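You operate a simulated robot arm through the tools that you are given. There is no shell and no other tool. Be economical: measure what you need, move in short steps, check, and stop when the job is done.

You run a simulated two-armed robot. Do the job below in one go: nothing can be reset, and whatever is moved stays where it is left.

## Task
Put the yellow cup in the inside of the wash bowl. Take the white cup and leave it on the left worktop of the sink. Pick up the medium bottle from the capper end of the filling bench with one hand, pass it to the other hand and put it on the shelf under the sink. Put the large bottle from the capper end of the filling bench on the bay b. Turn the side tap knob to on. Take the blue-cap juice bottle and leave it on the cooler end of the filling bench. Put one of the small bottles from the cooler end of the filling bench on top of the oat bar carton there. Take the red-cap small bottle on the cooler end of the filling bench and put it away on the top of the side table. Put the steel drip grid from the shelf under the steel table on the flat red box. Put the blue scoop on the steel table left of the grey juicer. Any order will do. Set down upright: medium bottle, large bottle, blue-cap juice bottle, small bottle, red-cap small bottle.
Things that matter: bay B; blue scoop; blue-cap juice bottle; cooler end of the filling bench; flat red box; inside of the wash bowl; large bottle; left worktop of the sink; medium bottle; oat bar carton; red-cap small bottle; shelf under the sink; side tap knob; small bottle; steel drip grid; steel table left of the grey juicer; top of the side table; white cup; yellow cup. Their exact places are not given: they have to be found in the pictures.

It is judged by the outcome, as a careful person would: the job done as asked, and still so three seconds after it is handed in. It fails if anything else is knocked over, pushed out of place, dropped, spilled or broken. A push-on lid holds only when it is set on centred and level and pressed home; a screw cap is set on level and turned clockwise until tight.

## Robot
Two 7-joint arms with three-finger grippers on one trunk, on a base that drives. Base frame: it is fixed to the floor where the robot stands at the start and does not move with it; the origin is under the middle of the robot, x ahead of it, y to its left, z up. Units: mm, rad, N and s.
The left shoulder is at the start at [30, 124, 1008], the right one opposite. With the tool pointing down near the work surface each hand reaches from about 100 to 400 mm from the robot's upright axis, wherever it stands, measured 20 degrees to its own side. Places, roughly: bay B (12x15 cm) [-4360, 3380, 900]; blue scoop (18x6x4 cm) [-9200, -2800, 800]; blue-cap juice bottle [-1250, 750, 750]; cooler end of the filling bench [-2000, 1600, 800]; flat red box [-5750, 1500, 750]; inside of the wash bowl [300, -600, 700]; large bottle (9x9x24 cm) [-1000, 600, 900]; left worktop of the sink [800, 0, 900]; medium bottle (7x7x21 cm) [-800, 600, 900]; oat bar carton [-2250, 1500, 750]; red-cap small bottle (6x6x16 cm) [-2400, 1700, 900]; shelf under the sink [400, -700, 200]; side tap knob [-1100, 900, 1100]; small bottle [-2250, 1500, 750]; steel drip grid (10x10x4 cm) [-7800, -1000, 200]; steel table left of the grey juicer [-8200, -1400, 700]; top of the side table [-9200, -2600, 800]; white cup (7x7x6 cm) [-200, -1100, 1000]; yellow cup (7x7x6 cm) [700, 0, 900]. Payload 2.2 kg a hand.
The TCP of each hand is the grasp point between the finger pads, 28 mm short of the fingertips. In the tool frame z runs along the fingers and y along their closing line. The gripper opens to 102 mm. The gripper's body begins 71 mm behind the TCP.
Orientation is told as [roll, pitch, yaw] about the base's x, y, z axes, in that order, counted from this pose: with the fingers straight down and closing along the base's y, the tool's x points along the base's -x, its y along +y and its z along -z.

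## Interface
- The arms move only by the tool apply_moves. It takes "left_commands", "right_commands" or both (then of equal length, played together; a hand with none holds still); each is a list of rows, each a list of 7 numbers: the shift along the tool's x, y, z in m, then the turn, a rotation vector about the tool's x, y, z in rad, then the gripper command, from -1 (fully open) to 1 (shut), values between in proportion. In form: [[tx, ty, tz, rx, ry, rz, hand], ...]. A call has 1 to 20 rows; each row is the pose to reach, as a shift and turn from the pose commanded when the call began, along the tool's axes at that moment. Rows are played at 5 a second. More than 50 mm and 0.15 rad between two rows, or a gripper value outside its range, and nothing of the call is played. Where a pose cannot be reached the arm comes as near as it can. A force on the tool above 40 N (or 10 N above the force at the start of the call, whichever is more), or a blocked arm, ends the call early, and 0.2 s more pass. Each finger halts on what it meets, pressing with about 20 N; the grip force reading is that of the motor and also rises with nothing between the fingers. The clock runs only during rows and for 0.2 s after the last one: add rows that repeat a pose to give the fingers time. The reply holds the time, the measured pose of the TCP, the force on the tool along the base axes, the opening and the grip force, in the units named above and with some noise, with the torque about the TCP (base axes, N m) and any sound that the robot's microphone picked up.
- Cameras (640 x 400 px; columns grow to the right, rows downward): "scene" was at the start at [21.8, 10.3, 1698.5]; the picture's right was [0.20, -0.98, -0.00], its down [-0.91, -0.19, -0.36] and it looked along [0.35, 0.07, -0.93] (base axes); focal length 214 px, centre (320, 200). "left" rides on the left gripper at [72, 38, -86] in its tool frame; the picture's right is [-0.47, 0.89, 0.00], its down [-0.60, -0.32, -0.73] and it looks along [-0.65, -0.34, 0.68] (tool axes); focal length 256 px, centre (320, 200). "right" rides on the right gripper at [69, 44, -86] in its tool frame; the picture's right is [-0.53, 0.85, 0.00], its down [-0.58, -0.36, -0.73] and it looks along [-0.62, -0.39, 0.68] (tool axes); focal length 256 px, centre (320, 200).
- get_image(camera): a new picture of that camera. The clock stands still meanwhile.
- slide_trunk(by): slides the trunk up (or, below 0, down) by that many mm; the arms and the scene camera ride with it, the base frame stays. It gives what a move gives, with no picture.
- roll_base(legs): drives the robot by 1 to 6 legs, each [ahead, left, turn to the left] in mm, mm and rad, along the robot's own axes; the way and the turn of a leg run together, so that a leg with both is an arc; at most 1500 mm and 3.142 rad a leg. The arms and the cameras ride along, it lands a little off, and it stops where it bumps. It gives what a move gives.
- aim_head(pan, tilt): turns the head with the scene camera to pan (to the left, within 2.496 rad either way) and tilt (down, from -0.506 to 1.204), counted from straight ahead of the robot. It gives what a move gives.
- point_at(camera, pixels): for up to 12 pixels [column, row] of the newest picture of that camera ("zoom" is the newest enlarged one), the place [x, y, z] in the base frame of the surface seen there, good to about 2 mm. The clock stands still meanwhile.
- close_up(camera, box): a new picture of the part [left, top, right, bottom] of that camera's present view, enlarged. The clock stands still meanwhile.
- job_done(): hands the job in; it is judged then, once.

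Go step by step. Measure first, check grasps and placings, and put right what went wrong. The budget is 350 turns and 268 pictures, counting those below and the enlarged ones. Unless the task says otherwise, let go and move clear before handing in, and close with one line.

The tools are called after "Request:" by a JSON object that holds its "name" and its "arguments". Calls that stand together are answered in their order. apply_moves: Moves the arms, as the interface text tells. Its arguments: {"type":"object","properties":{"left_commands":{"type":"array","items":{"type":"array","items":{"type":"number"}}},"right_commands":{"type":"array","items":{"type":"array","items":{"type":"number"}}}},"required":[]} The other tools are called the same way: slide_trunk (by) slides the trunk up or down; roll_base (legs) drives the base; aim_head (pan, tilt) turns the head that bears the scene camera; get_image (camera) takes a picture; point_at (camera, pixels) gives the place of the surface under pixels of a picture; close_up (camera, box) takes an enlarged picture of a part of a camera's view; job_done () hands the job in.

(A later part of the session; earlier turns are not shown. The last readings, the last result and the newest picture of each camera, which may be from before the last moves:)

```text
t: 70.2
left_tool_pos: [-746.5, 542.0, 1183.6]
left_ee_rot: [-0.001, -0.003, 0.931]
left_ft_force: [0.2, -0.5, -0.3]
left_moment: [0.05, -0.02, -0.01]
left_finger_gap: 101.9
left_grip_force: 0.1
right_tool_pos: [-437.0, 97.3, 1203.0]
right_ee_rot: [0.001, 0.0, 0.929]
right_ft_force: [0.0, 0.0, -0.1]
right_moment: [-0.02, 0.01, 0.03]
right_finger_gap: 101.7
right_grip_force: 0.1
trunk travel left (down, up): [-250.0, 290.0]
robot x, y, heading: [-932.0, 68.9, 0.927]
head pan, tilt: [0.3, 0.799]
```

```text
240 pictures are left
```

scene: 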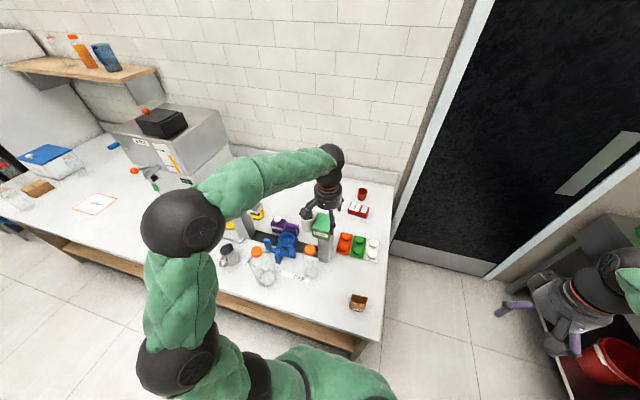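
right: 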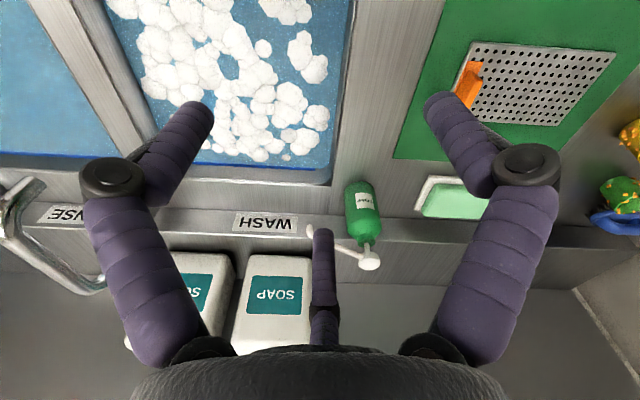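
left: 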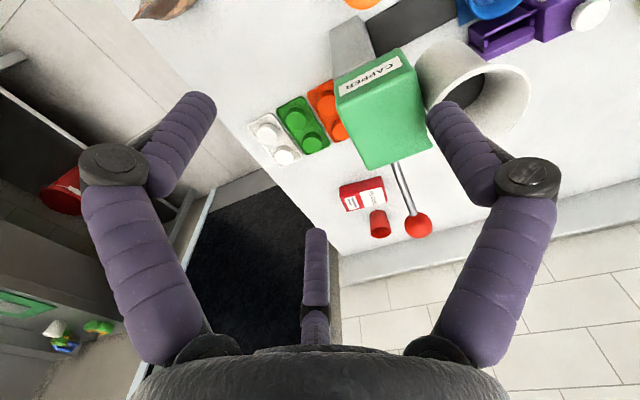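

The bottles show at (312,262) and (263,270) in the scene. I'll zoom and measure.

Request:
{"name": "close_up", "arguments": {"camera": "scene", "box": [210, 190, 390, 315]}}

Request:
{"name": "point_at", "arguments": {"camera": "scene", "pixels": [[311, 247], [311, 258], [311, 270], [312, 277], [257, 250], [260, 265], [263, 280], [330, 220], [358, 300], [370, 340], [225, 225], [286, 250]]}}

```text
3.20 times, centred on (300, 252) of scene
```

zoom: 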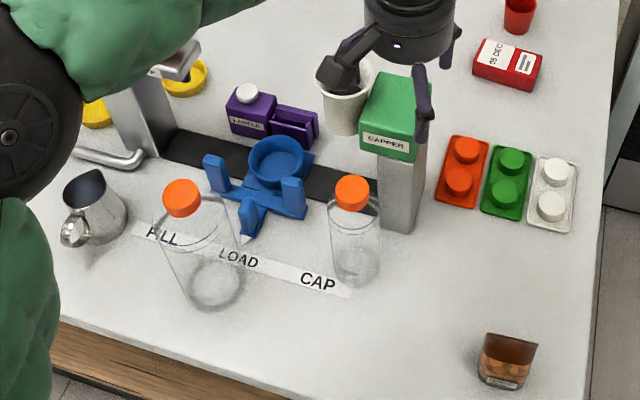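

```text
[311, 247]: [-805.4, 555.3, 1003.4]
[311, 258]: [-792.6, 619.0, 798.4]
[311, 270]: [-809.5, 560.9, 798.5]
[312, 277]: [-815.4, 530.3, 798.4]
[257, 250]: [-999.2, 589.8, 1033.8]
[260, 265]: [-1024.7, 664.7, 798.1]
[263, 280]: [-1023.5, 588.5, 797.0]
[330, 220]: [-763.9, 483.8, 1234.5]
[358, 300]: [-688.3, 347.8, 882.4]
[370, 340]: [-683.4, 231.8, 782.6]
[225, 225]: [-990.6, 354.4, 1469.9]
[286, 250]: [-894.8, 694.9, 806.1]
```

Medium cap top is at about (-804,557,1003) and the large cap at (-1000,592,1034). I'll move the left hand over the medium bottle and look down.

Request:
{"name": "apply_moves", "arguments": {"left_commands": [[0.01, 0.028, 0, 0, 0, 0, -1], [0.02, 0.055, 0, 0, 0, 0, -1], [0.02, 0.055, 0, 0, 0, 0, -1]]}}

Request:
{"name": "get_image", "arguments": {"camera": "left"}}

```text
t: 71.0
left_tool_pos: [-803.7, 559.7, 1182.8]
left_ee_rot: [-0.001, -0.005, 0.928]
left_ft_force: [0.3, -0.7, -0.8]
left_moment: [0.01, 0.0, -0.04]
left_finger_gap: 102.3
left_grip_force: 0.1
right_tool_pos: [-436.1, 97.3, 1201.7]
right_ee_rot: [0.0, -0.002, 0.93]
right_ft_force: [1.1, 0.3, 0.5]
right_moment: [0.02, -0.02, 0.02]
right_finger_gap: 101.9
right_grip_force: 0.1
trunk travel left (down, up): [-250.0, 290.0]
robot x, y, heading: [-931.0, 69.7, 0.934]
head pan, tilt: [0.3, 0.799]
```

```text
238 pictures are left
```

left: 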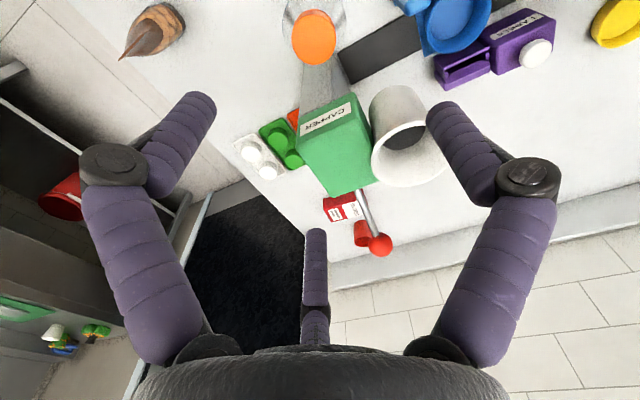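

Cap at (314,37). I'll measure it and the capper head.

Request:
{"name": "point_at", "arguments": {"camera": "left", "pixels": [[314, 37], [295, 37], [333, 37], [314, 14], [314, 60], [335, 110], [318, 130], [340, 185], [302, 110], [370, 110]]}}

```text
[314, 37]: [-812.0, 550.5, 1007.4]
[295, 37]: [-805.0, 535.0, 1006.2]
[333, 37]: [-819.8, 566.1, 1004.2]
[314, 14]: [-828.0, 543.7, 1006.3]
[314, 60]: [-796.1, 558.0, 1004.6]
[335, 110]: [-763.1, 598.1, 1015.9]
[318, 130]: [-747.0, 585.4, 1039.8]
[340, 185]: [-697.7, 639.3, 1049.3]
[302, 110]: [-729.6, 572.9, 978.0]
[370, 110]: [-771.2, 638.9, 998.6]
```

Cap centre (-812,550), top 1006, diameter ~35; the capper head starts 65 mm ahead. I'll narrow the gap to ~62 and descend to z 997.

Request:
{"name": "apply_moves", "arguments": {"left_commands": [[0.0124, 0.001, 0, 0, 0, 0, -0.2], [0.0124, 0.001, 0.045, 0, 0, 0, -0.2], [0.0124, 0.001, 0.09, 0, 0, 0, -0.2], [0.0124, 0.001, 0.12, 0, 0, 0, -0.2], [0.0124, 0.001, 0.12, 0, 0, 0, -0.2]]}}

Request:
{"name": "get_image", "arguments": {"camera": "left"}}

```text
t: 72.2
left_tool_pos: [-812.9, 550.7, 1063.5]
left_ee_rot: [-0.002, -0.006, 0.929]
left_ft_force: [0.2, 0.5, 0.2]
left_moment: [-0.02, 0.0, -0.02]
left_finger_gap: 61.5
left_grip_force: 0.1
right_tool_pos: [-437.4, 97.3, 1202.1]
right_ee_rot: [0.001, 0.001, 0.928]
right_ft_force: [0.5, -0.7, -0.1]
right_moment: [0.01, 0.0, 0.03]
right_finger_gap: 101.8
right_grip_force: 0.0
trunk travel left (down, up): [-250.0, 290.0]
robot x, y, heading: [-926.9, 74.2, 0.931]
head pan, tilt: [0.3, 0.799]
```

```text
237 pictures are left
```

left: 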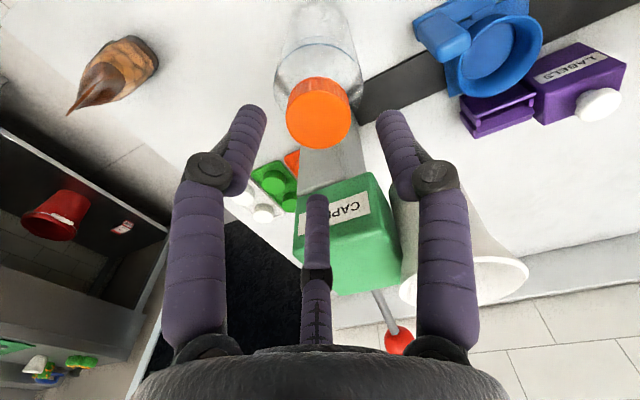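

The cap is centred at (318,113). I'll descend 66 mm and close.

Request:
{"name": "apply_moves", "arguments": {"left_commands": [[0, 0, 0.03, 0, 0, 0, -0.2], [0, 0, 0.055, 0, 0, 0, -0.2], [0, 0, 0.068, 0, 0, 0, -0.2], [0, 0, 0.068, 0, 0, 0, -0.2], [0, 0, 0.068, 0, 0, 0, 1], [0, 0, 0.068, 0, 0, 0, 1], [0, 0, 0.068, 0, 0, 0, 1]]}}

Request:
{"name": "get_image", "arguments": {"camera": "left"}}

```text
t: 73.8
left_tool_pos: [-811.2, 549.7, 997.8]
left_ee_rot: [-0.001, -0.009, 0.93]
left_ft_force: [1.8, -0.1, 23.3]
left_moment: [0.16, -0.1, 0.01]
left_finger_gap: 51.6
left_grip_force: 20.1
right_tool_pos: [-437.1, 96.3, 1203.3]
right_ee_rot: [0.0, -0.001, 0.929]
right_ft_force: [0.4, -0.1, -1.1]
right_moment: [0.01, 0.02, -0.02]
right_finger_gap: 102.3
right_grip_force: 0.0
trunk travel left (down, up): [-250.0, 290.0]
robot x, y, heading: [-928.2, 68.9, 0.933]
head pan, tilt: [0.3, 0.799]
```

```text
236 pictures are left
```

left: 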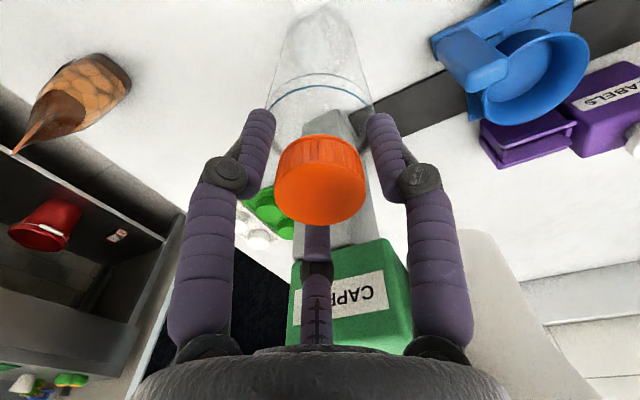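

Force 23 N and gap 51.6: the fingertips sit on the shoulder. I'll open, raise 12 mm and grip only the cap.

Request:
{"name": "apply_moves", "arguments": {"left_commands": [[0, 0, 0, 0, 0, 0, -0.2], [0, 0, -0.012, 0, 0, 0, -0.2], [0, 0, -0.012, 0, 0, 0, -0.2], [0, 0, -0.012, 0, 0, 0, 1], [0, 0, -0.012, 0, 0, 0, 1], [0, 0, -0.012, 0, 0, 0, 1], [0, 0, -0.012, 0, 0, 0, 1]]}}

```text
t: 75.5
left_tool_pos: [-811.5, 550.9, 1007.5]
left_ee_rot: [-0.001, -0.002, 0.93]
left_ft_force: [0.2, 0.5, 0.5]
left_moment: [0.02, 0.03, 0.0]
left_finger_gap: 38.5
left_grip_force: 20.5
right_tool_pos: [-437.2, 97.3, 1202.8]
right_ee_rot: [0.001, 0.0, 0.928]
right_ft_force: [-0.2, -0.2, -0.7]
right_moment: [-0.02, 0.02, 0.0]
right_finger_gap: 102.1
right_grip_force: 0.1
trunk travel left (down, up): [-250.0, 290.0]
robot x, y, heading: [-927.9, 70.0, 0.928]
head pan, tilt: [0.3, 0.799]
```

Gap 38.5 with no side force: a clean cap grip. I'll lift it clear.

Request:
{"name": "apply_moves", "arguments": {"left_commands": [[0, 0, -0.03, 0, 0, 0, 1], [0, 0, -0.07, 0, 0, 0, 1], [0, 0, -0.115, 0, 0, 0, 1], [0, 0, -0.16, 0, 0, 0, 1], [0, 0, -0.205, 0, 0, 0, 1], [0, 0, -0.24, 0, 0, 0, 1], [0, 0, -0.24, 0, 0, 0, 1]]}}

Request:
{"name": "get_image", "arguments": {"camera": "left"}}

Request:
{"name": "get_image", "arguments": {"camera": "scene"}}

```text
t: 77.0
left_tool_pos: [-811.9, 548.4, 1247.0]
left_ee_rot: [-0.003, -0.004, 0.928]
left_ft_force: [-0.2, 0.5, -0.3]
left_moment: [0.02, 0.02, -0.02]
left_finger_gap: 38.6
left_grip_force: 19.9
right_tool_pos: [-436.1, 97.4, 1201.8]
right_ee_rot: [-0.001, 0.0, 0.929]
right_ft_force: [-0.1, -0.6, 0.3]
right_moment: [0.0, 0.01, 0.01]
right_finger_gap: 102.4
right_grip_force: 0.1
trunk travel left (down, up): [-250.0, 290.0]
robot x, y, heading: [-930.6, 69.9, 0.93]
head pan, tilt: [0.3, 0.799]
```

```text
235 pictures are left
```

left: 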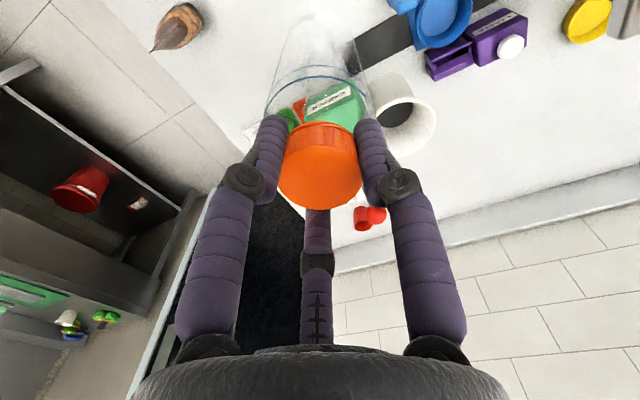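

```text
234 pictures are left
```

scene: 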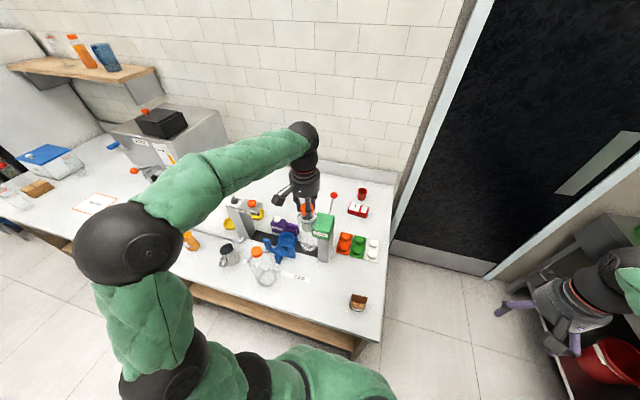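

The bottle is lifted. I'll back away from the bench and turn to face the sink in free space for the handover.

Request:
{"name": "roll_base", "arguments": {"legs": [[-420, 0, 0], [0, 0, -1.567]]}}

Request:
{"name": "apply_moves", "arguments": {"left_commands": [[-0.005, -0.04, 0.03, 0, 0, 0, 1], [-0.015, -0.075, 0.06, 0, 0, 0, 1], [-0.026, -0.11, 0.087, 0, 0, 0, 1], [-0.026, -0.11, 0.087, 0, 0, 0, 1]], "right_commands": [[0, 0.02, 0.0, -0.032, -0.119, -0.046, -1], [0, 0.04, 0.0, -0.064, -0.238, -0.091, -1], [0, 0.06, 0.0, -0.096, -0.358, -0.137, -1], [0, 0.08, 0.0, -0.128, -0.477, -0.182, -1]]}}

Request:
{"name": "aim_head", "arguments": {"pan": 0, "tilt": 0.8}}

Request:
{"name": "get_image", "arguments": {"camera": "scene"}}

```text
t: 83.5
left_tool_pos: [-705.3, -392.7, 1247.6]
left_ee_rot: [-0.001, -0.003, -0.653]
left_ft_force: [0.1, -0.3, -0.7]
left_moment: [0.02, 0.05, -0.03]
left_finger_gap: 38.4
left_grip_force: 20.0
right_tool_pos: [-1159.7, -761.4, 1203.1]
right_ee_rot: [0.001, 0.0, -0.657]
right_ft_force: [0.6, 0.0, -0.4]
right_moment: [-0.01, -0.02, 0.02]
right_finger_gap: 101.8
right_grip_force: 0.1
trunk travel left (down, up): [-250.0, 290.0]
robot x, y, heading: [-1180.1, -265.7, -0.654]
head pan, tilt: [0.3, 0.799]
```

```text
refused: row 1 steps farther than a row can; nothing moved
```

```text
t: 84.3
left_tool_pos: [-703.8, -391.1, 1247.3]
left_ee_rot: [-0.003, -0.002, -0.655]
left_ft_force: [-0.4, -0.4, -0.6]
left_moment: [-0.02, 0.02, -0.01]
left_finger_gap: 38.7
left_grip_force: 20.5
right_tool_pos: [-1160.9, -761.1, 1202.2]
right_ee_rot: [0.0, -0.001, -0.658]
right_ft_force: [-0.3, 1.0, -0.1]
right_moment: [0.01, 0.03, -0.01]
right_finger_gap: 102.2
right_grip_force: 0.0
trunk travel left (down, up): [-250.0, 290.0]
robot x, y, heading: [-1180.2, -264.2, -0.657]
head pan, tilt: [0.0, 0.799]
```

```text
233 pictures are left
```

scene: 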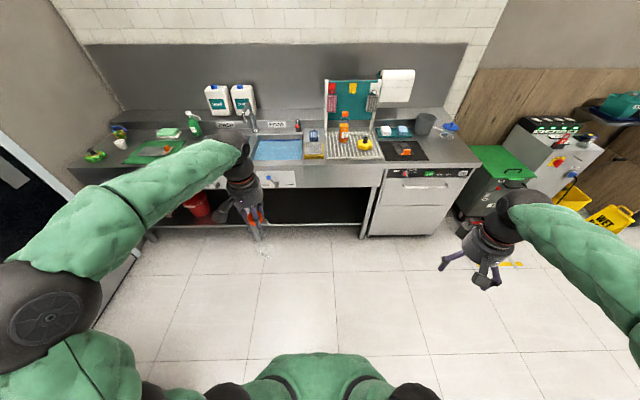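

The shelf beneath the sink is visible around (300,215), with a red bucket at (195,203). I'll zoom and measure it.

Request:
{"name": "close_up", "arguments": {"camera": "scene", "box": [150, 160, 390, 250]}}

Request:
{"name": "point_at", "arguments": {"camera": "scene", "pixels": [[300, 221], [340, 221], [300, 212], [340, 212], [300, 203], [340, 203], [300, 192], [220, 221], [370, 222], [320, 186]]}}

```text
2.67 times, centred on (270, 205) of scene
```

zoom: 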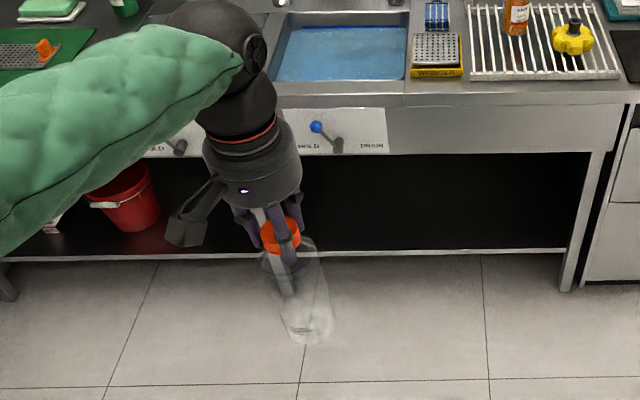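

```text
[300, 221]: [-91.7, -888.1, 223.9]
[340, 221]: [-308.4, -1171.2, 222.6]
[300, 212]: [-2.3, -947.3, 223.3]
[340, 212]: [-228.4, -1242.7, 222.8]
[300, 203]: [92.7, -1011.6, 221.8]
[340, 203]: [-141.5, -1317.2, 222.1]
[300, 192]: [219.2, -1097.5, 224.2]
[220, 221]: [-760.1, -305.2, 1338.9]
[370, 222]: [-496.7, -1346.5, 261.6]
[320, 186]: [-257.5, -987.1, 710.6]
```

The shelf is open at z 222 from ahead 452, up to the apron at z 710. My left row exceeded 50 mm, so I'll redo with shorter steps.

Request:
{"name": "apply_moves", "arguments": {"left_commands": [[-0.005, -0.03, 0.02, 0, 0, 0, 1], [-0.012, -0.055, 0.045, 0, 0, 0, 1], [-0.02, -0.085, 0.065, 0, 0, 0, 1], [-0.026, -0.11, 0.087, 0, 0, 0, 1]], "right_commands": [[0, 0.02, 0.0, -0.032, -0.119, -0.046, -1], [0, 0.04, 0.0, -0.064, -0.238, -0.091, -1], [0, 0.06, 0.0, -0.096, -0.358, -0.137, -1], [0, 0.08, 0.0, -0.128, -0.477, -0.182, -1]]}}

Request:
{"name": "get_image", "arguments": {"camera": "scene"}}

```text
t: 85.3
left_tool_pos: [-749.8, -497.3, 1163.3]
left_ee_rot: [-0.001, -0.005, -0.653]
left_ft_force: [0.6, 0.9, -1.3]
left_moment: [-0.04, 0.0, 0.0]
left_finger_gap: 38.5
left_grip_force: 19.9
right_tool_pos: [-1112.2, -696.6, 1202.1]
right_ee_rot: [0.091, -0.487, -0.491]
right_ft_force: [0.2, -0.2, 0.7]
right_moment: [-0.04, 0.03, 0.01]
right_finger_gap: 102.2
right_grip_force: 0.0
trunk travel left (down, up): [-250.0, 290.0]
robot x, y, heading: [-1179.1, -270.2, -0.654]
head pan, tilt: [0.0, 0.799]
```

```text
231 pictures are left
```

scene: 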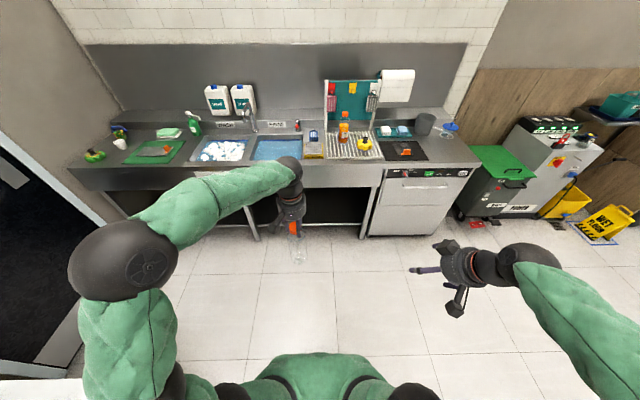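

Bottle held steady; the right hand is turning as planned. I'll finish the right hand's rotation in place.

Request:
{"name": "apply_moves", "arguments": {"right_commands": [[0, 0, 0, -0.032, -0.119, -0.0456, -1], [0, 0, 0, -0.064, -0.238, -0.091, -1], [0, 0, 0, -0.096, -0.358, -0.137, -1], [0, 0, 0, -0.128, -0.477, -0.182, -1], [0, 0, 0, -0.16, -0.596, -0.228, -1], [0, 0, 0, -0.192, -0.715, -0.274, -1], [0, 0, 0, -0.192, -0.715, -0.274, -1]]}}

Request:
{"name": "get_image", "arguments": {"camera": "right"}}

Request:
{"name": "get_image", "arguments": {"camera": "scene"}}

```text
t: 86.9
left_tool_pos: [-749.3, -495.1, 1162.7]
left_ee_rot: [-0.002, -0.005, -0.655]
left_ft_force: [-0.5, -0.6, -0.7]
left_moment: [-0.02, 0.04, 0.02]
left_finger_gap: 38.3
left_grip_force: 20.3
right_tool_pos: [-1111.4, -696.2, 1203.3]
right_ee_rot: [-0.001, -1.224, -0.13]
right_ft_force: [0.5, 0.7, 0.0]
right_moment: [0.02, -0.01, 0.0]
right_finger_gap: 101.9
right_grip_force: 0.1
trunk travel left (down, up): [-250.0, 290.0]
robot x, y, heading: [-1182.6, -265.5, -0.656]
head pan, tilt: [0.0, 0.799]
```

```text
230 pictures are left
```

right: 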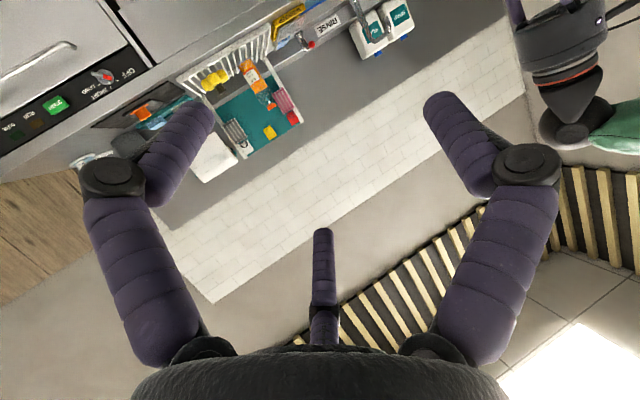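

```text
229 pictures are left
```

scene: 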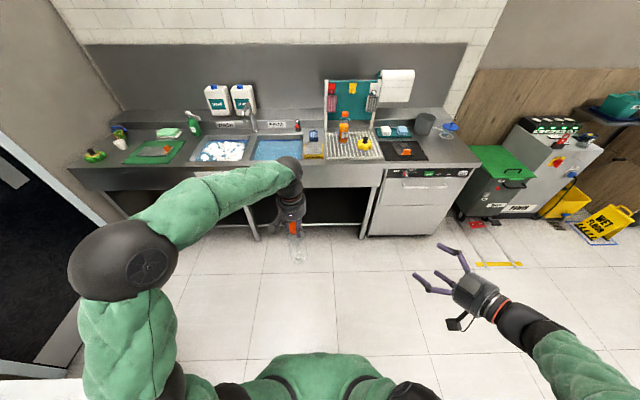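

Right fingers now point ahead-left, 20° down. I'll bring the right hand to 120 mm short of the bottle.

Request:
{"name": "apply_moves", "arguments": {"right_commands": [[0.003, 0.03, 0.03, 0, 0, 0, -1], [0.006, 0.061, 0.061, 0, 0, 0, -1], [0.01, 0.092, 0.092, 0, 0, 0, -1], [0.013, 0.122, 0.122, 0, 0, 0, -1], [0.017, 0.153, 0.153, 0, 0, 0, -1], [0.02, 0.184, 0.184, 0, 0, 0, -1], [0.024, 0.215, 0.215, 0, 0, 0, -1], [0.027, 0.245, 0.244, 0, 0, 0, -1], [0.027, 0.245, 0.244, 0, 0, 0, -1]]}}

Request:
{"name": "get_image", "arguments": {"camera": "right"}}

Request:
{"name": "get_image", "arguments": {"camera": "scene"}}

```text
t: 88.9
left_tool_pos: [-748.6, -495.6, 1163.5]
left_ee_rot: [-0.003, -0.004, -0.655]
left_ft_force: [0.7, 0.2, -0.1]
left_moment: [0.02, 0.01, -0.02]
left_finger_gap: 38.7
left_grip_force: 20.2
right_tool_pos: [-894.3, -527.1, 1104.2]
right_ee_rot: [0.013, -1.22, -0.137]
right_ft_force: [-0.6, -0.1, -0.7]
right_moment: [-0.01, 0.03, -0.01]
right_finger_gap: 102.0
right_grip_force: 0.0
right hand out of reach, approached as far as the arm can: row 7, 8, 9
trunk travel left (down, up): [-250.0, 290.0]
robot x, y, heading: [-1180.8, -266.4, -0.653]
head pan, tilt: [0.0, 0.799]
```

```text
228 pictures are left
```

right: 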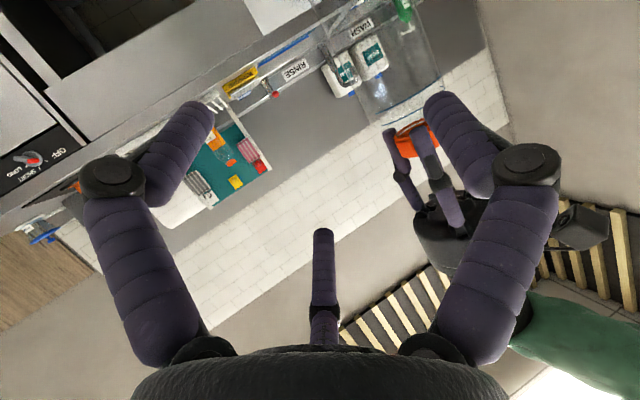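

```text
227 pictures are left
```

scene: 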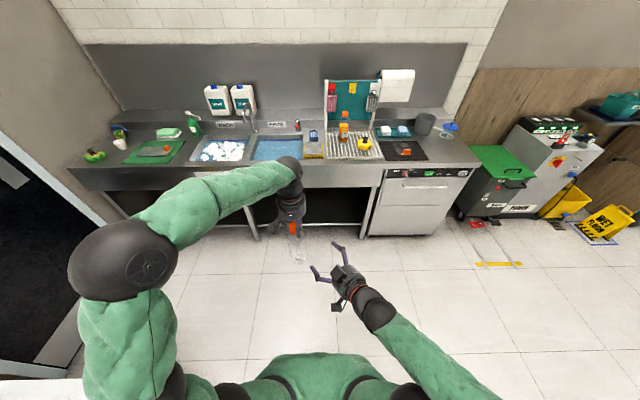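

The right arm reached its limit inward, so I'll bring the bottle 49 mm right with the left hand to line it up.

Request:
{"name": "apply_moves", "arguments": {"left_commands": [[-0.007, -0.025, 0, 0, 0, 0, 1], [-0.014, -0.049, 0, 0, 0, 0, 1], [-0.014, -0.049, 0, 0, 0, 0, 1]]}}

Request:
{"name": "get_image", "arguments": {"camera": "right"}}

```text
t: 89.7
left_tool_pos: [-768.4, -543.7, 1162.5]
left_ee_rot: [-0.001, -0.004, -0.654]
left_ft_force: [0.4, 0.0, -0.9]
left_moment: [0.0, 0.01, 0.05]
left_finger_gap: 38.4
left_grip_force: 20.1
right_tool_pos: [-893.2, -527.2, 1106.1]
right_ee_rot: [0.014, -1.221, -0.136]
right_ft_force: [0.1, 0.4, 0.6]
right_moment: [-0.01, 0.0, 0.01]
right_finger_gap: 102.1
right_grip_force: 0.1
trunk travel left (down, up): [-250.0, 290.0]
robot x, y, heading: [-1183.9, -267.6, -0.66]
head pan, tilt: [0.0, 0.799]
```

```text
226 pictures are left
```

right: 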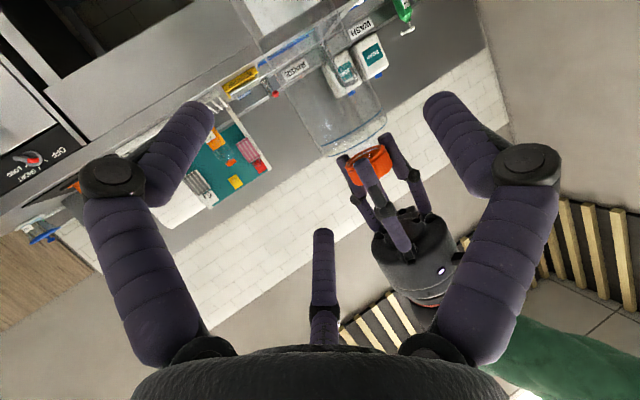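

The bottle is framed between the right fingers. I'll test with a small 20 mm advance to see which reference the commands use.

Request:
{"name": "apply_moves", "arguments": {"right_commands": [[0.0, 0, 0.02, 0, 0, 0, -1], [0.0, 0, 0.02, 0, 0, 0, -1]]}}

```text
t: 90.3
left_tool_pos: [-768.3, -542.9, 1161.5]
left_ee_rot: [-0.001, -0.005, -0.653]
left_ft_force: [-0.1, 0.4, -0.4]
left_moment: [0.01, 0.01, -0.02]
left_finger_gap: 38.3
left_grip_force: 20.4
right_tool_pos: [-894.3, -531.9, 1107.3]
right_ee_rot: [0.004, -1.223, -0.135]
right_ft_force: [-0.9, 0.0, 0.6]
right_moment: [-0.01, 0.03, -0.02]
right_finger_gap: 101.9
right_grip_force: 0.1
right hand out of reach, approached as far as the arm can: row 1, 2
trunk travel left (down, up): [-250.0, 290.0]
robot x, y, heading: [-1180.6, -269.8, -0.659]
head pan, tilt: [0.0, 0.799]
```

Still out of reach. I'll shift the right hand 60 mm to its own side to get back inside its range and see.

Request:
{"name": "apply_moves", "arguments": {"right_commands": [[0.0, -0.04, 0, 0, 0, 0, -1], [0.0, -0.08, 0, 0, 0, 0, -1], [0.0, -0.08, 0, 0, 0, 0, -1]]}}

```text
t: 91.1
left_tool_pos: [-767.6, -542.3, 1163.0]
left_ee_rot: [-0.001, -0.004, -0.655]
left_ft_force: [0.3, -0.2, 0.1]
left_moment: [-0.01, 0.06, -0.03]
left_finger_gap: 38.2
left_grip_force: 19.8
right_tool_pos: [-905.6, -609.9, 1109.0]
right_ee_rot: [0.005, -1.222, -0.135]
right_ft_force: [0.3, 0.3, 0.1]
right_moment: [0.03, 0.04, 0.02]
right_finger_gap: 102.2
right_grip_force: 0.0
trunk travel left (down, up): [-250.0, 290.0]
robot x, y, heading: [-1182.0, -269.8, -0.655]
head pan, tilt: [0.0, 0.799]
```

Commands are relative to the reached pose, and now it's within range. I'll test advancing from here.

Request:
{"name": "apply_moves", "arguments": {"right_commands": [[0.0, 0, 0.03, 0, 0, 0, -1], [0.0, 0, 0.06, 0, 0, 0, -1], [0.0, 0, 0.06, 0, 0, 0, -1]]}}

```text
t: 91.9
left_tool_pos: [-769.5, -543.2, 1164.0]
left_ee_rot: [-0.001, -0.005, -0.654]
left_ft_force: [0.3, 0.0, 0.3]
left_moment: [-0.04, 0.0, 0.05]
left_finger_gap: 38.7
left_grip_force: 19.9
right_tool_pos: [-847.5, -618.3, 1085.6]
right_ee_rot: [-0.001, -1.222, -0.134]
right_ft_force: [0.1, 0.0, 0.1]
right_moment: [0.0, -0.01, 0.01]
right_finger_gap: 102.1
right_grip_force: 0.1
trunk travel left (down, up): [-250.0, 290.0]
robot x, y, heading: [-1180.7, -270.0, -0.659]
head pan, tilt: [0.0, 0.799]
```

It advances freely here. I'll retreat 50 mm and bring the bottle over to this approach line.

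Request:
{"name": "apply_moves", "arguments": {"left_commands": [[0, 0, 0, 0, 0, 0, 1], [-0.015, -0.024, 0, 0, 0, 0, 1], [-0.03, -0.048, 0, 0, 0, 0, 1], [-0.044, -0.072, 0, 0, 0, 0, 1], [-0.044, -0.072, 0, 0, 0, 0, 1]], "right_commands": [[0, 0, -0.045, 0, 0, 0, -1], [0, 0, -0.05, 0, 0, 0, -1], [0, 0, -0.05, 0, 0, 0, -1], [0, 0, -0.05, 0, 0, 0, -1], [0, 0, -0.05, 0, 0, 0, -1]]}}

Request:
{"name": "get_image", "arguments": {"camera": "right"}}

```text
t: 93.1
left_tool_pos: [-776.4, -625.4, 1162.1]
left_ee_rot: [-0.003, -0.005, -0.654]
left_ft_force: [-0.1, 0.9, 0.0]
left_moment: [-0.03, -0.01, 0.01]
left_finger_gap: 38.6
left_grip_force: 19.5
right_tool_pos: [-896.3, -611.1, 1103.6]
right_ee_rot: [0.001, -1.223, -0.132]
right_ft_force: [-0.3, -0.4, -0.1]
right_moment: [-0.04, -0.01, 0.0]
right_finger_gap: 102.1
right_grip_force: 0.1
trunk travel left (down, up): [-250.0, 290.0]
robot x, y, heading: [-1185.4, -269.3, -0.653]
head pan, tilt: [0.0, 0.799]
```

```text
225 pictures are left
```

right: 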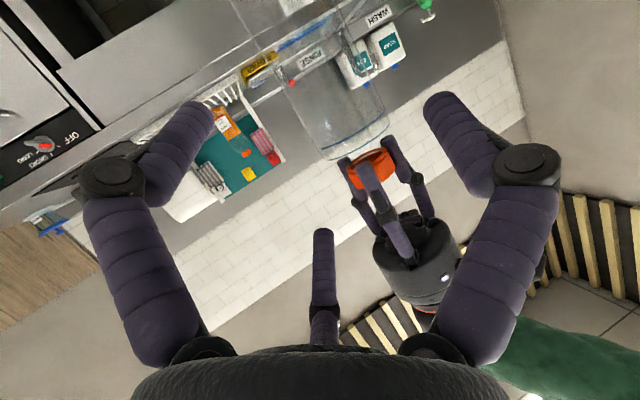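

Straight advance of 128 mm is needed. I'll advance 85 first and check.

Request:
{"name": "apply_moves", "arguments": {"right_commands": [[0, 0.0005, 0.03, 0, 0, 0, -1], [0, 0.001, 0.06, 0, 0, 0, -1], [0, 0.001, 0.085, 0, 0, 0, -1], [0, 0.001, 0.085, 0, 0, 0, -1]]}}

Request:
{"name": "get_image", "arguments": {"camera": "right"}}

Request:
{"name": "close_up", "arguments": {"camera": "scene", "box": [220, 150, 400, 330]}}

```text
t: 94.1
left_tool_pos: [-776.2, -624.7, 1162.1]
left_ee_rot: [0.001, -0.004, -0.654]
left_ft_force: [10.0, 7.5, -3.6]
left_moment: [0.32, -0.52, 0.13]
left_finger_gap: 39.4
left_grip_force: 20.0
right_tool_pos: [-815.6, -622.1, 1075.3]
right_ee_rot: [0.003, -1.225, -0.137]
right_ft_force: [-9.2, -6.7, 3.4]
right_moment: [0.21, -0.4, -0.45]
right_finger_gap: 102.6
right_grip_force: 0.1
trunk travel left (down, up): [-250.0, 290.0]
robot x, y, heading: [-1182.9, -269.8, -0.657]
head pan, tilt: [0.0, 0.799]
```

```text
224 pictures are left
```

right: 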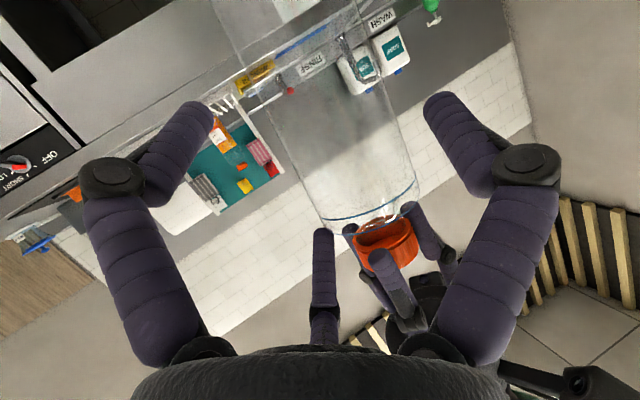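

```text
2.22 times, centred on (310, 240) of scene
```

zoom: 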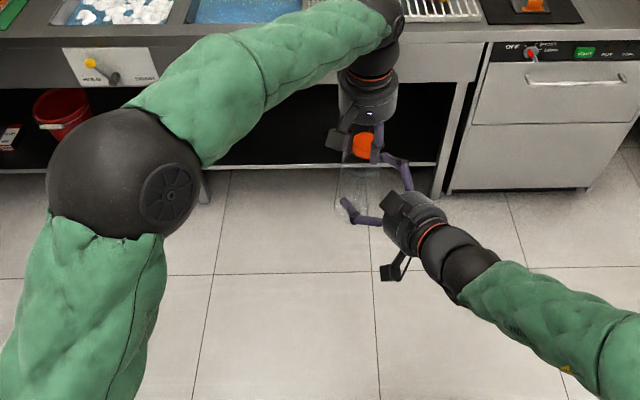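

A 10 N contact appears, so the third finger may be real. I'll measure the finger tip locations in the right camera view.

Request:
{"name": "point_at", "arguments": {"camera": "right", "pixels": [[200, 110], [170, 165], [110, 175], [440, 100], [465, 160], [530, 165], [323, 236], [323, 280], [323, 320], [370, 200], [340, 215], [380, 245]]}}

```text
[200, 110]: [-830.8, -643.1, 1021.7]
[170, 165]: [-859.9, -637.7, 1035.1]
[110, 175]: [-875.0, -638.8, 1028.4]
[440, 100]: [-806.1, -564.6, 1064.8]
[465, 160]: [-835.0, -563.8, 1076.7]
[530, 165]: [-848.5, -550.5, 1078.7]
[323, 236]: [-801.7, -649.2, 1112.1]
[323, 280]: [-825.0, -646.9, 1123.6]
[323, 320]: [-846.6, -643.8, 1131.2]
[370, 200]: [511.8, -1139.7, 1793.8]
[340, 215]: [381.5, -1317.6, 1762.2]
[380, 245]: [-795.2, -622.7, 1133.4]
```

Readings confirm a real three-finger hand (fingers 120° apart), so a plain side grip on a 70 mm body won't work. I'll retreat, roll the right hand so two fingers straddle the body and one passes above the cap, and rotate the left hand to open a gap for it.

Request:
{"name": "apply_moves", "arguments": {"right_commands": [[0, 0, -0.04, 0, 0, 0, -1], [0, 0, -0.08, 0, 0, 0, -1], [0, 0, -0.12, 0, 0, 0, -1], [0, 0, -0.12, 0, -0.12, 0, -1], [0, 0, -0.12, 0, -0.24, 0, -1], [0, 0, -0.12, 0, -0.349, 0, -1], [0, 0, -0.12, 0, -0.349, 0, -1]], "left_commands": [[0, 0, 0, 0, 0, 0, 1], [0, 0, 0, 0, 0, 0, 1], [0, 0, 0, 0, 0, 0.14, 1], [0, 0, 0, 0, 0, 0.28, 1], [0, 0, 0, 0, 0, 0.42, 1], [0, 0, 0, 0, 0, 0.56, 1], [0, 0, 0, 0, 0, 0.56, 1]]}}

Request:
{"name": "apply_moves", "arguments": {"right_commands": [[0, 0, 0, 0, 0, -0.14, -1], [0, 0, 0, 0, 0, -0.28, -1], [0, 0, 0, 0, 0, -0.41, -1], [0, 0, 0, 0, 0, -0.5236, -1], [0, 0, 0, 0, 0, -0.5236, -1]], "left_commands": [[0, 0, 0, 0, 0, 0.14, 1], [0, 0, 0, 0, 0, 0.28, 1], [0, 0, 0, 0, 0, 0.38, 1], [0, 0, 0, 0, 0, 0.38, 1], [0, 0, 0, 0, 0, 0.38, 1]]}}

Request:
{"name": "get_image", "arguments": {"camera": "right"}}

Request:
{"name": "get_image", "arguments": {"camera": "scene"}}

```text
t: 95.7
left_tool_pos: [-779.5, -626.6, 1161.8]
left_ee_rot: [0.0, -0.006, -1.216]
left_ft_force: [0.4, -1.2, -0.7]
left_moment: [0.01, -0.01, -0.02]
left_finger_gap: 39.2
left_grip_force: 20.1
right_tool_pos: [-928.4, -606.3, 1115.1]
right_ee_rot: [2.906, -1.569, -3.041]
right_ft_force: [0.0, 0.0, -0.1]
right_moment: [0.03, -0.01, 0.0]
right_finger_gap: 101.9
right_grip_force: 0.0
trunk travel left (down, up): [-250.0, 290.0]
robot x, y, heading: [-1180.6, -267.0, -0.659]
head pan, tilt: [0.0, 0.799]
```

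```text
t: 96.9
left_tool_pos: [-776.8, -627.1, 1161.0]
left_ee_rot: [0.002, -0.004, -1.594]
left_ft_force: [1.3, 0.2, -1.5]
left_moment: [0.01, 0.0, 0.01]
left_finger_gap: 39.1
left_grip_force: 19.8
right_tool_pos: [-956.0, -636.3, 1165.7]
right_ee_rot: [-1.56, -1.053, 1.435]
right_ft_force: [0.3, -0.5, -0.6]
right_moment: [-0.01, -0.03, 0.01]
right_finger_gap: 101.9
right_grip_force: 0.0
right hand out of reach, approached as far as the arm can: row 2, 3, 4, 5
trunk travel left (down, up): [-250.0, 290.0]
robot x, y, heading: [-1182.7, -269.4, -0.656]
head pan, tilt: [0.0, 0.799]
```

```text
222 pictures are left
```

right: 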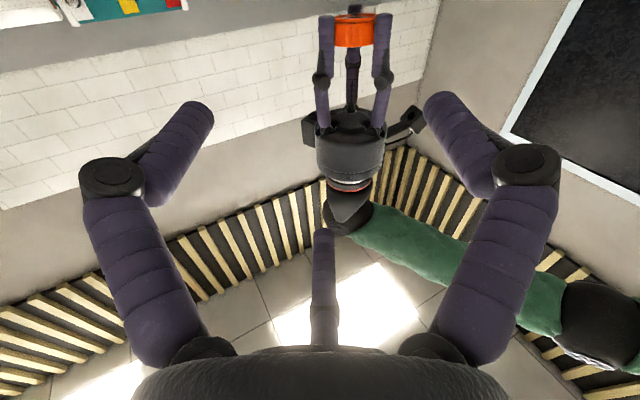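

```text
221 pictures are left
```

scene: 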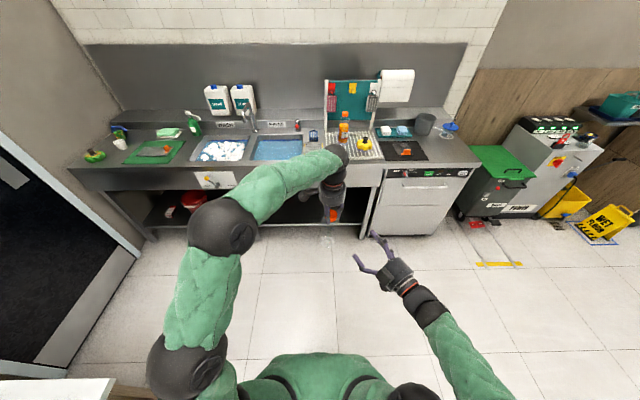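

The right hand has the right orientation (horizontal, one finger up) but was pushed off by its reach limit. I'll move it outward to the pre-grasp point.

Request:
{"name": "apply_moves", "arguments": {"right_commands": [[0.005, 0.01, 0.03, 0, 0, 0, -1], [0.012, 0.025, 0.049, 0, 0, 0, -1], [0.018, 0.038, 0.049, 0, 0, 0, -1], [0.023, 0.049, 0.049, 0, 0, 0, -1], [0.023, 0.049, 0.049, 0, 0, 0, -1]]}}

Request:
{"name": "get_image", "arguments": {"camera": "right"}}

```text
t: 98.1
left_tool_pos: [-779.3, -627.1, 1161.5]
left_ee_rot: [0.003, -0.003, -1.596]
left_ft_force: [0.3, -0.3, -0.6]
left_moment: [-0.01, 0.0, 0.02]
left_finger_gap: 39.3
left_grip_force: 20.0
right_tool_pos: [-940.1, -633.4, 1178.8]
right_ee_rot: [-1.562, -1.05, 1.437]
right_ft_force: [0.0, -0.7, -0.1]
right_moment: [-0.01, -0.02, 0.02]
right_finger_gap: 102.0
right_grip_force: 0.0
right hand out of reach, approached as far as the arm can: row 1, 2, 3, 4, 5
trunk travel left (down, up): [-250.0, 290.0]
robot x, y, heading: [-1178.9, -268.9, -0.658]
head pan, tilt: [0.0, 0.799]
```

```text
220 pictures are left
```

right: 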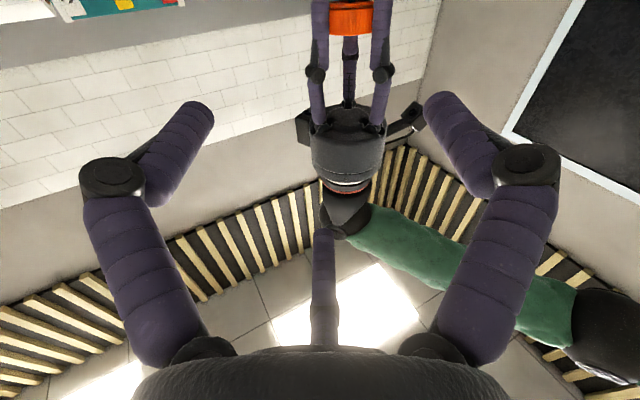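

Still limited here. I'll shift the right hand 100 mm towards its own side and down, where it has more range.

Request:
{"name": "apply_moves", "arguments": {"right_commands": [[0.033, -0.018, -0.012, 0, 0, 0, -1], [0.065, -0.036, -0.024, 0, 0, 0, -1], [0.098, -0.054, -0.035, 0, 0, 0, -1], [0.098, -0.054, -0.035, 0, 0, 0, -1]]}}

```text
t: 99.1
left_tool_pos: [-776.5, -627.8, 1161.9]
left_ee_rot: [0.001, -0.006, -1.594]
left_ft_force: [-0.1, -0.2, 0.2]
left_moment: [-0.01, 0.01, -0.01]
left_finger_gap: 39.0
left_grip_force: 20.4
right_tool_pos: [-994.7, -732.7, 1149.5]
right_ee_rot: [-1.564, -1.052, 1.433]
right_ft_force: [0.2, -0.1, -0.2]
right_moment: [-0.02, 0.03, -0.01]
right_finger_gap: 101.9
right_grip_force: 0.2
right hand out of reach, approached as far as the arm can: row 1, 2, 3, 4
trunk travel left (down, up): [-250.0, 290.0]
robot x, y, heading: [-1182.5, -268.2, -0.66]
head pan, tilt: [0.0, 0.799]
```

Only slightly short in height here. I'll test whether turning the fingers straight ahead makes lower positions reachable.

Request:
{"name": "apply_moves", "arguments": {"right_commands": [[0, 0, 0, 0.109, 0.062, 0, -1], [0, 0, 0, 0.218, 0.124, 0, -1], [0, 0, 0, 0.327, 0.186, 0, -1], [0, 0, 0, 0.435, 0.248, 0, -1], [0.04, 0.023, 0, 0.435, 0.248, 0, -1], [0.08, 0.046, 0, 0.435, 0.248, 0, -1], [0.12, 0.069, 0, 0.435, 0.248, 0, -1], [0.12, 0.069, 0, 0.435, 0.248, 0, -1]]}}

```text
t: 100.9
left_tool_pos: [-779.1, -628.1, 1161.2]
left_ee_rot: [0.002, -0.004, -1.595]
left_ft_force: [-0.2, -0.2, 0.4]
left_moment: [0.01, 0.0, 0.03]
left_finger_gap: 39.2
left_grip_force: 20.7
right_tool_pos: [-1072.0, -786.1, 1183.8]
right_ee_rot: [-1.586, -1.052, 0.98]
right_ft_force: [-1.0, -0.4, 0.0]
right_moment: [-0.03, -0.02, 0.04]
right_finger_gap: 102.0
right_grip_force: 0.1
right hand out of reach, approached as far as the arm can: row 1, 2, 3, 4, 5, 6, 7, 8
trunk travel left (down, up): [-250.0, 290.0]
robot x, y, heading: [-1181.5, -268.2, -0.656]
head pan, tilt: [0.0, 0.799]
```

Worse that way. I'll turn the fingers the other way (more to the left) and test lowering.

Request:
{"name": "apply_moves", "arguments": {"right_commands": [[0, 0, 0, -0.12, -0.068, 0, -1], [0, 0, 0, -0.24, -0.137, 0, -1], [0, 0, 0, -0.36, -0.205, 0, -1], [0, 0, 0, -0.48, -0.273, 0, -1], [0, 0, 0, -0.6, -0.342, 0, -1], [0, 0, 0, -0.72, -0.41, 0, -1], [0, 0, 0, -0.84, -0.478, 0, -1], [0, 0, 0, -0.96, -0.547, 0, -1], [0.04, 0.023, 0, -0.96, -0.547, 0, -1], [0.08, 0.046, 0, -0.96, -0.547, 0, -1], [0.12, 0.069, 0, -0.96, -0.547, 0, -1], [0.16, 0.092, 0, -0.96, -0.547, 0, -1], [0.2, 0.115, 0, -0.96, -0.547, 0, -1], [0.2, 0.115, 0, -0.96, -0.547, 0, -1]]}}

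Request:
{"name": "get_image", "arguments": {"camera": "scene"}}

```text
t: 101.9
left_tool_pos: [-778.3, -626.1, 1161.1]
left_ee_rot: [0.004, -0.004, -1.596]
left_ft_force: [-0.3, -0.1, -0.8]
left_moment: [0.03, 0.01, -0.01]
left_finger_gap: 38.9
left_grip_force: 20.3
right_tool_pos: [-1071.2, -779.0, 1187.9]
right_ee_rot: [-1.593, -1.037, 1.498]
right_ft_force: [0.1, -0.6, -0.5]
right_moment: [0.02, -0.02, -0.04]
right_finger_gap: 102.1
right_grip_force: 0.1
trunk travel left (down, up): [-250.0, 290.0]
robot x, y, heading: [-1178.2, -265.5, -0.659]
head pan, tilt: [0.0, 0.799]
stopped in row 4 (right hand): the force on the tool passed its limit at 66 N (the readings are from after the stop); the commanded pose is now the measured one
```

```text
219 pictures are left
```

scene: 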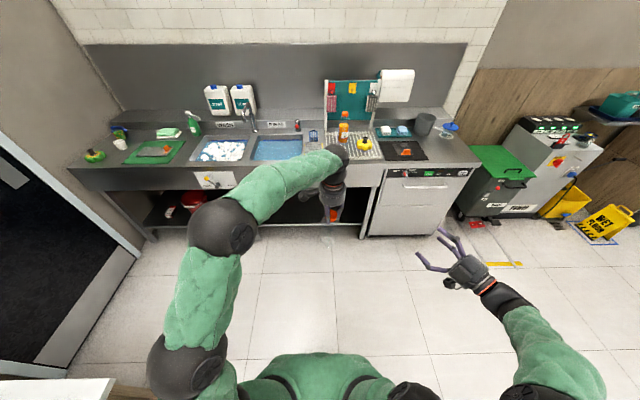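

The stop was probably from a sudden arm re-posture; nothing visible is touched. I'll continue turning left gently.

Request:
{"name": "apply_moves", "arguments": {"right_commands": [[0, 0, 0, -0.06, -0.034, 0, -1], [0, 0, 0, -0.12, -0.068, 0, -1], [0, 0, 0, -0.18, -0.103, 0, -1], [0, 0, 0, -0.24, -0.137, 0, -1], [0, 0, 0, -0.3, -0.171, 0, -1], [0, 0, 0, -0.36, -0.205, 0, -1], [0, 0, 0, -0.42, -0.239, 0, -1], [0.02, 0.012, 0, -0.42, -0.239, 0, -1], [0.04, 0.023, 0, -0.42, -0.239, 0, -1], [0.06, 0.035, 0, -0.42, -0.239, 0, -1], [0.08, 0.046, 0, -0.42, -0.239, 0, -1], [0.08, 0.046, 0, -0.42, -0.239, 0, -1]]}}

```text
t: 104.5
left_tool_pos: [-778.0, -626.0, 1161.4]
left_ee_rot: [0.002, -0.002, -1.596]
left_ft_force: [-0.1, -0.1, -0.7]
left_moment: [-0.01, 0.0, 0.03]
left_finger_gap: 38.9
left_grip_force: 19.7
right_tool_pos: [-1070.1, -780.0, 1096.1]
right_ee_rot: [-1.576, -1.033, 1.965]
right_ft_force: [-0.8, 0.4, -1.4]
right_moment: [0.01, 0.0, -0.01]
right_finger_gap: 101.9
right_grip_force: 0.1
trunk travel left (down, up): [-250.0, 290.0]
robot x, y, heading: [-1183.5, -271.2, -0.653]
head pan, tilt: [0.0, 0.799]
```

Now reachable with fingers 60° to the left. I'll test how low this pose can go, as placing on the shelf needs it.

Request:
{"name": "apply_moves", "arguments": {"right_commands": [[0.039, 0.023, 0, 0, 0, 0, -1], [0.077, 0.046, 0, 0, 0, 0, -1], [0.116, 0.069, 0, 0, 0, 0, -1], [0.155, 0.092, 0, 0, 0, 0, -1], [0.193, 0.115, 0, 0, 0, 0, -1], [0.232, 0.138, 0, 0, 0, 0, -1], [0.271, 0.161, 0, 0, 0, 0, -1], [0.309, 0.184, 0, 0, 0, 0, -1], [0.348, 0.207, 0, 0, 0, 0, -1], [0.387, 0.23, 0, 0, 0, 0, -1]]}}

```text
t: 106.7
left_tool_pos: [-778.6, -629.0, 1160.5]
left_ee_rot: [0.004, -0.004, -1.594]
left_ft_force: [-0.1, 0.0, -0.3]
left_moment: [0.02, 0.02, -0.07]
left_finger_gap: 38.8
left_grip_force: 20.1
right_tool_pos: [-1057.2, -819.7, 639.9]
right_ee_rot: [-1.599, -1.083, 2.011]
right_ft_force: [3.9, 11.9, -10.2]
right_moment: [0.44, -0.83, -0.89]
right_finger_gap: 101.8
right_grip_force: 0.1
right hand out of reach, approached as far as the arm can: row 2, 3, 4, 5, 6, 7, 8, 9, 10
trunk travel left (down, up): [-250.0, 290.0]
robot x, y, heading: [-1175.9, -266.3, -0.656]
head pan, tilt: [0.0, 0.799]
```

It can get down to z ≈ 640 (enough with the trunk lowered). I'll go back up and test the advance path.

Request:
{"name": "apply_moves", "arguments": {"right_commands": [[-0.039, -0.023, 0, 0, 0, 0, -1], [-0.077, -0.046, 0, 0, 0, 0, -1], [-0.116, -0.069, 0, 0, 0, 0, -1], [-0.155, -0.092, 0, 0, 0, 0, -1], [-0.193, -0.115, 0, 0, 0, 0, -1], [-0.232, -0.138, 0, 0, 0, 0, -1], [-0.271, -0.161, 0, 0, 0, 0, -1], [-0.309, -0.184, 0, 0, 0, 0, -1], [-0.348, -0.207, 0, 0, 0, 0, -1], [-0.387, -0.23, 0, 0, 0, 0, -1], [-0.41, -0.245, 0, 0, 0, 0, -1], [-0.41, -0.245, 0, 0, 0, 0, -1]]}}

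Request:
{"name": "apply_moves", "arguments": {"right_commands": [[0, 0, 0.04, 0, 0, 0, -1], [0, 0, 0.08, 0, 0, 0, -1], [0, 0, 0.12, 0, 0, 0, -1], [0, 0, 0.12, 0, 0, 0, -1]]}}

```text
t: 109.3
left_tool_pos: [-779.1, -627.9, 1161.0]
left_ee_rot: [0.002, -0.004, -1.595]
left_ft_force: [-0.5, 0.5, -0.7]
left_moment: [0.02, 0.0, 0.0]
left_finger_gap: 39.3
left_grip_force: 20.9
right_tool_pos: [-1049.9, -843.7, 1114.8]
right_ee_rot: [-1.596, -1.081, 2.011]
right_ft_force: [-0.3, -1.1, 0.6]
right_moment: [0.03, -0.01, 0.02]
right_finger_gap: 102.1
right_grip_force: 0.0
right hand out of reach, approached as far as the arm can: row 1, 2, 3
trunk travel left (down, up): [-250.0, 290.0]
robot x, y, heading: [-1180.3, -272.9, -0.658]
head pan, tilt: [0.0, 0.799]
```

```text
t: 110.3
left_tool_pos: [-778.4, -627.9, 1162.1]
left_ee_rot: [0.003, -0.004, -1.597]
left_ft_force: [-0.9, 0.3, -0.2]
left_moment: [0.03, -0.02, -0.02]
left_finger_gap: 38.8
left_grip_force: 20.0
right_tool_pos: [-941.6, -795.9, 1117.4]
right_ee_rot: [-1.597, -1.081, 2.009]
right_ft_force: [-0.8, -0.7, 0.3]
right_moment: [-0.01, 0.0, 0.02]
right_finger_gap: 102.1
right_grip_force: 0.0
trunk travel left (down, up): [-250.0, 290.0]
robot x, y, heading: [-1181.3, -270.2, -0.66]
head pan, tilt: [0.0, 0.799]
```

The right hand reaches there cleanly. I'll retreat it 110 mm and bring the bottle over with the left hand, turning it so a finger gap faces the right hand.

Request:
{"name": "apply_moves", "arguments": {"right_commands": [[0, 0, -0.045, 0, 0, 0, -1], [0, 0, -0.09, 0, 0, 0, -1], [0, 0, -0.115, 0, 0, 0, -1], [0, 0, -0.115, 0, 0, 0, -1]]}}

Request:
{"name": "apply_moves", "arguments": {"left_commands": [[-0.027, -0.024, 0, 0, 0, -0.07, 1], [-0.055, -0.048, 0, 0, 0, -0.14, 1], [-0.082, -0.071, 0, 0, 0, -0.21, 1], [-0.11, -0.095, 0, 0, 0, -0.28, 1], [-0.137, -0.119, 0, 0, 0, -0.35, 1], [-0.1645, -0.1425, 0.003, 0, 0, -0.42, 1], [-0.1645, -0.1425, 0.003, 0, 0, -0.42, 1]]}}

Request:
{"name": "get_image", "arguments": {"camera": "right"}}

Request:
{"name": "get_image", "arguments": {"camera": "scene"}}

```text
t: 111.3
left_tool_pos: [-777.3, -627.6, 1161.2]
left_ee_rot: [0.002, -0.004, -1.596]
left_ft_force: [-0.4, -0.3, 0.3]
left_moment: [0.01, 0.03, 0.01]
left_finger_gap: 38.8
left_grip_force: 20.0
right_tool_pos: [-1048.0, -842.3, 1114.4]
right_ee_rot: [-1.597, -1.079, 2.01]
right_ft_force: [0.5, -0.6, -0.1]
right_moment: [0.0, -0.02, 0.02]
right_finger_gap: 101.9
right_grip_force: 0.0
trunk travel left (down, up): [-250.0, 290.0]
robot x, y, heading: [-1183.6, -268.6, -0.648]
head pan, tilt: [0.0, 0.799]
```

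```text
t: 112.9
left_tool_pos: [-922.6, -788.3, 1160.5]
left_ee_rot: [0.0, -0.006, -1.174]
left_ft_force: [0.5, -0.8, -1.0]
left_moment: [0.0, 0.0, 0.0]
left_finger_gap: 38.8
left_grip_force: 19.8
right_tool_pos: [-1047.9, -842.2, 1114.1]
right_ee_rot: [-1.596, -1.079, 2.009]
right_ft_force: [0.0, -0.5, 0.2]
right_moment: [0.0, 0.04, 0.0]
right_finger_gap: 102.2
right_grip_force: 0.1
trunk travel left (down, up): [-250.0, 290.0]
robot x, y, heading: [-1183.1, -266.2, -0.657]
head pan, tilt: [0.0, 0.799]
```

```text
218 pictures are left
```

right: 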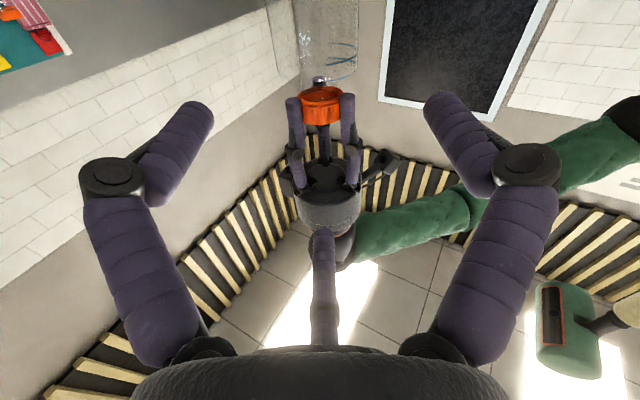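

```text
217 pictures are left
```

scene: 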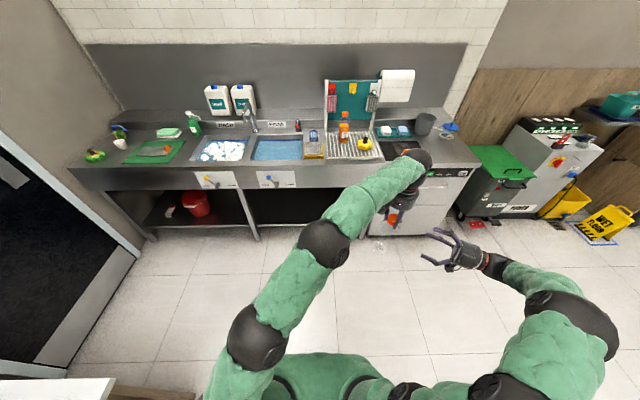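

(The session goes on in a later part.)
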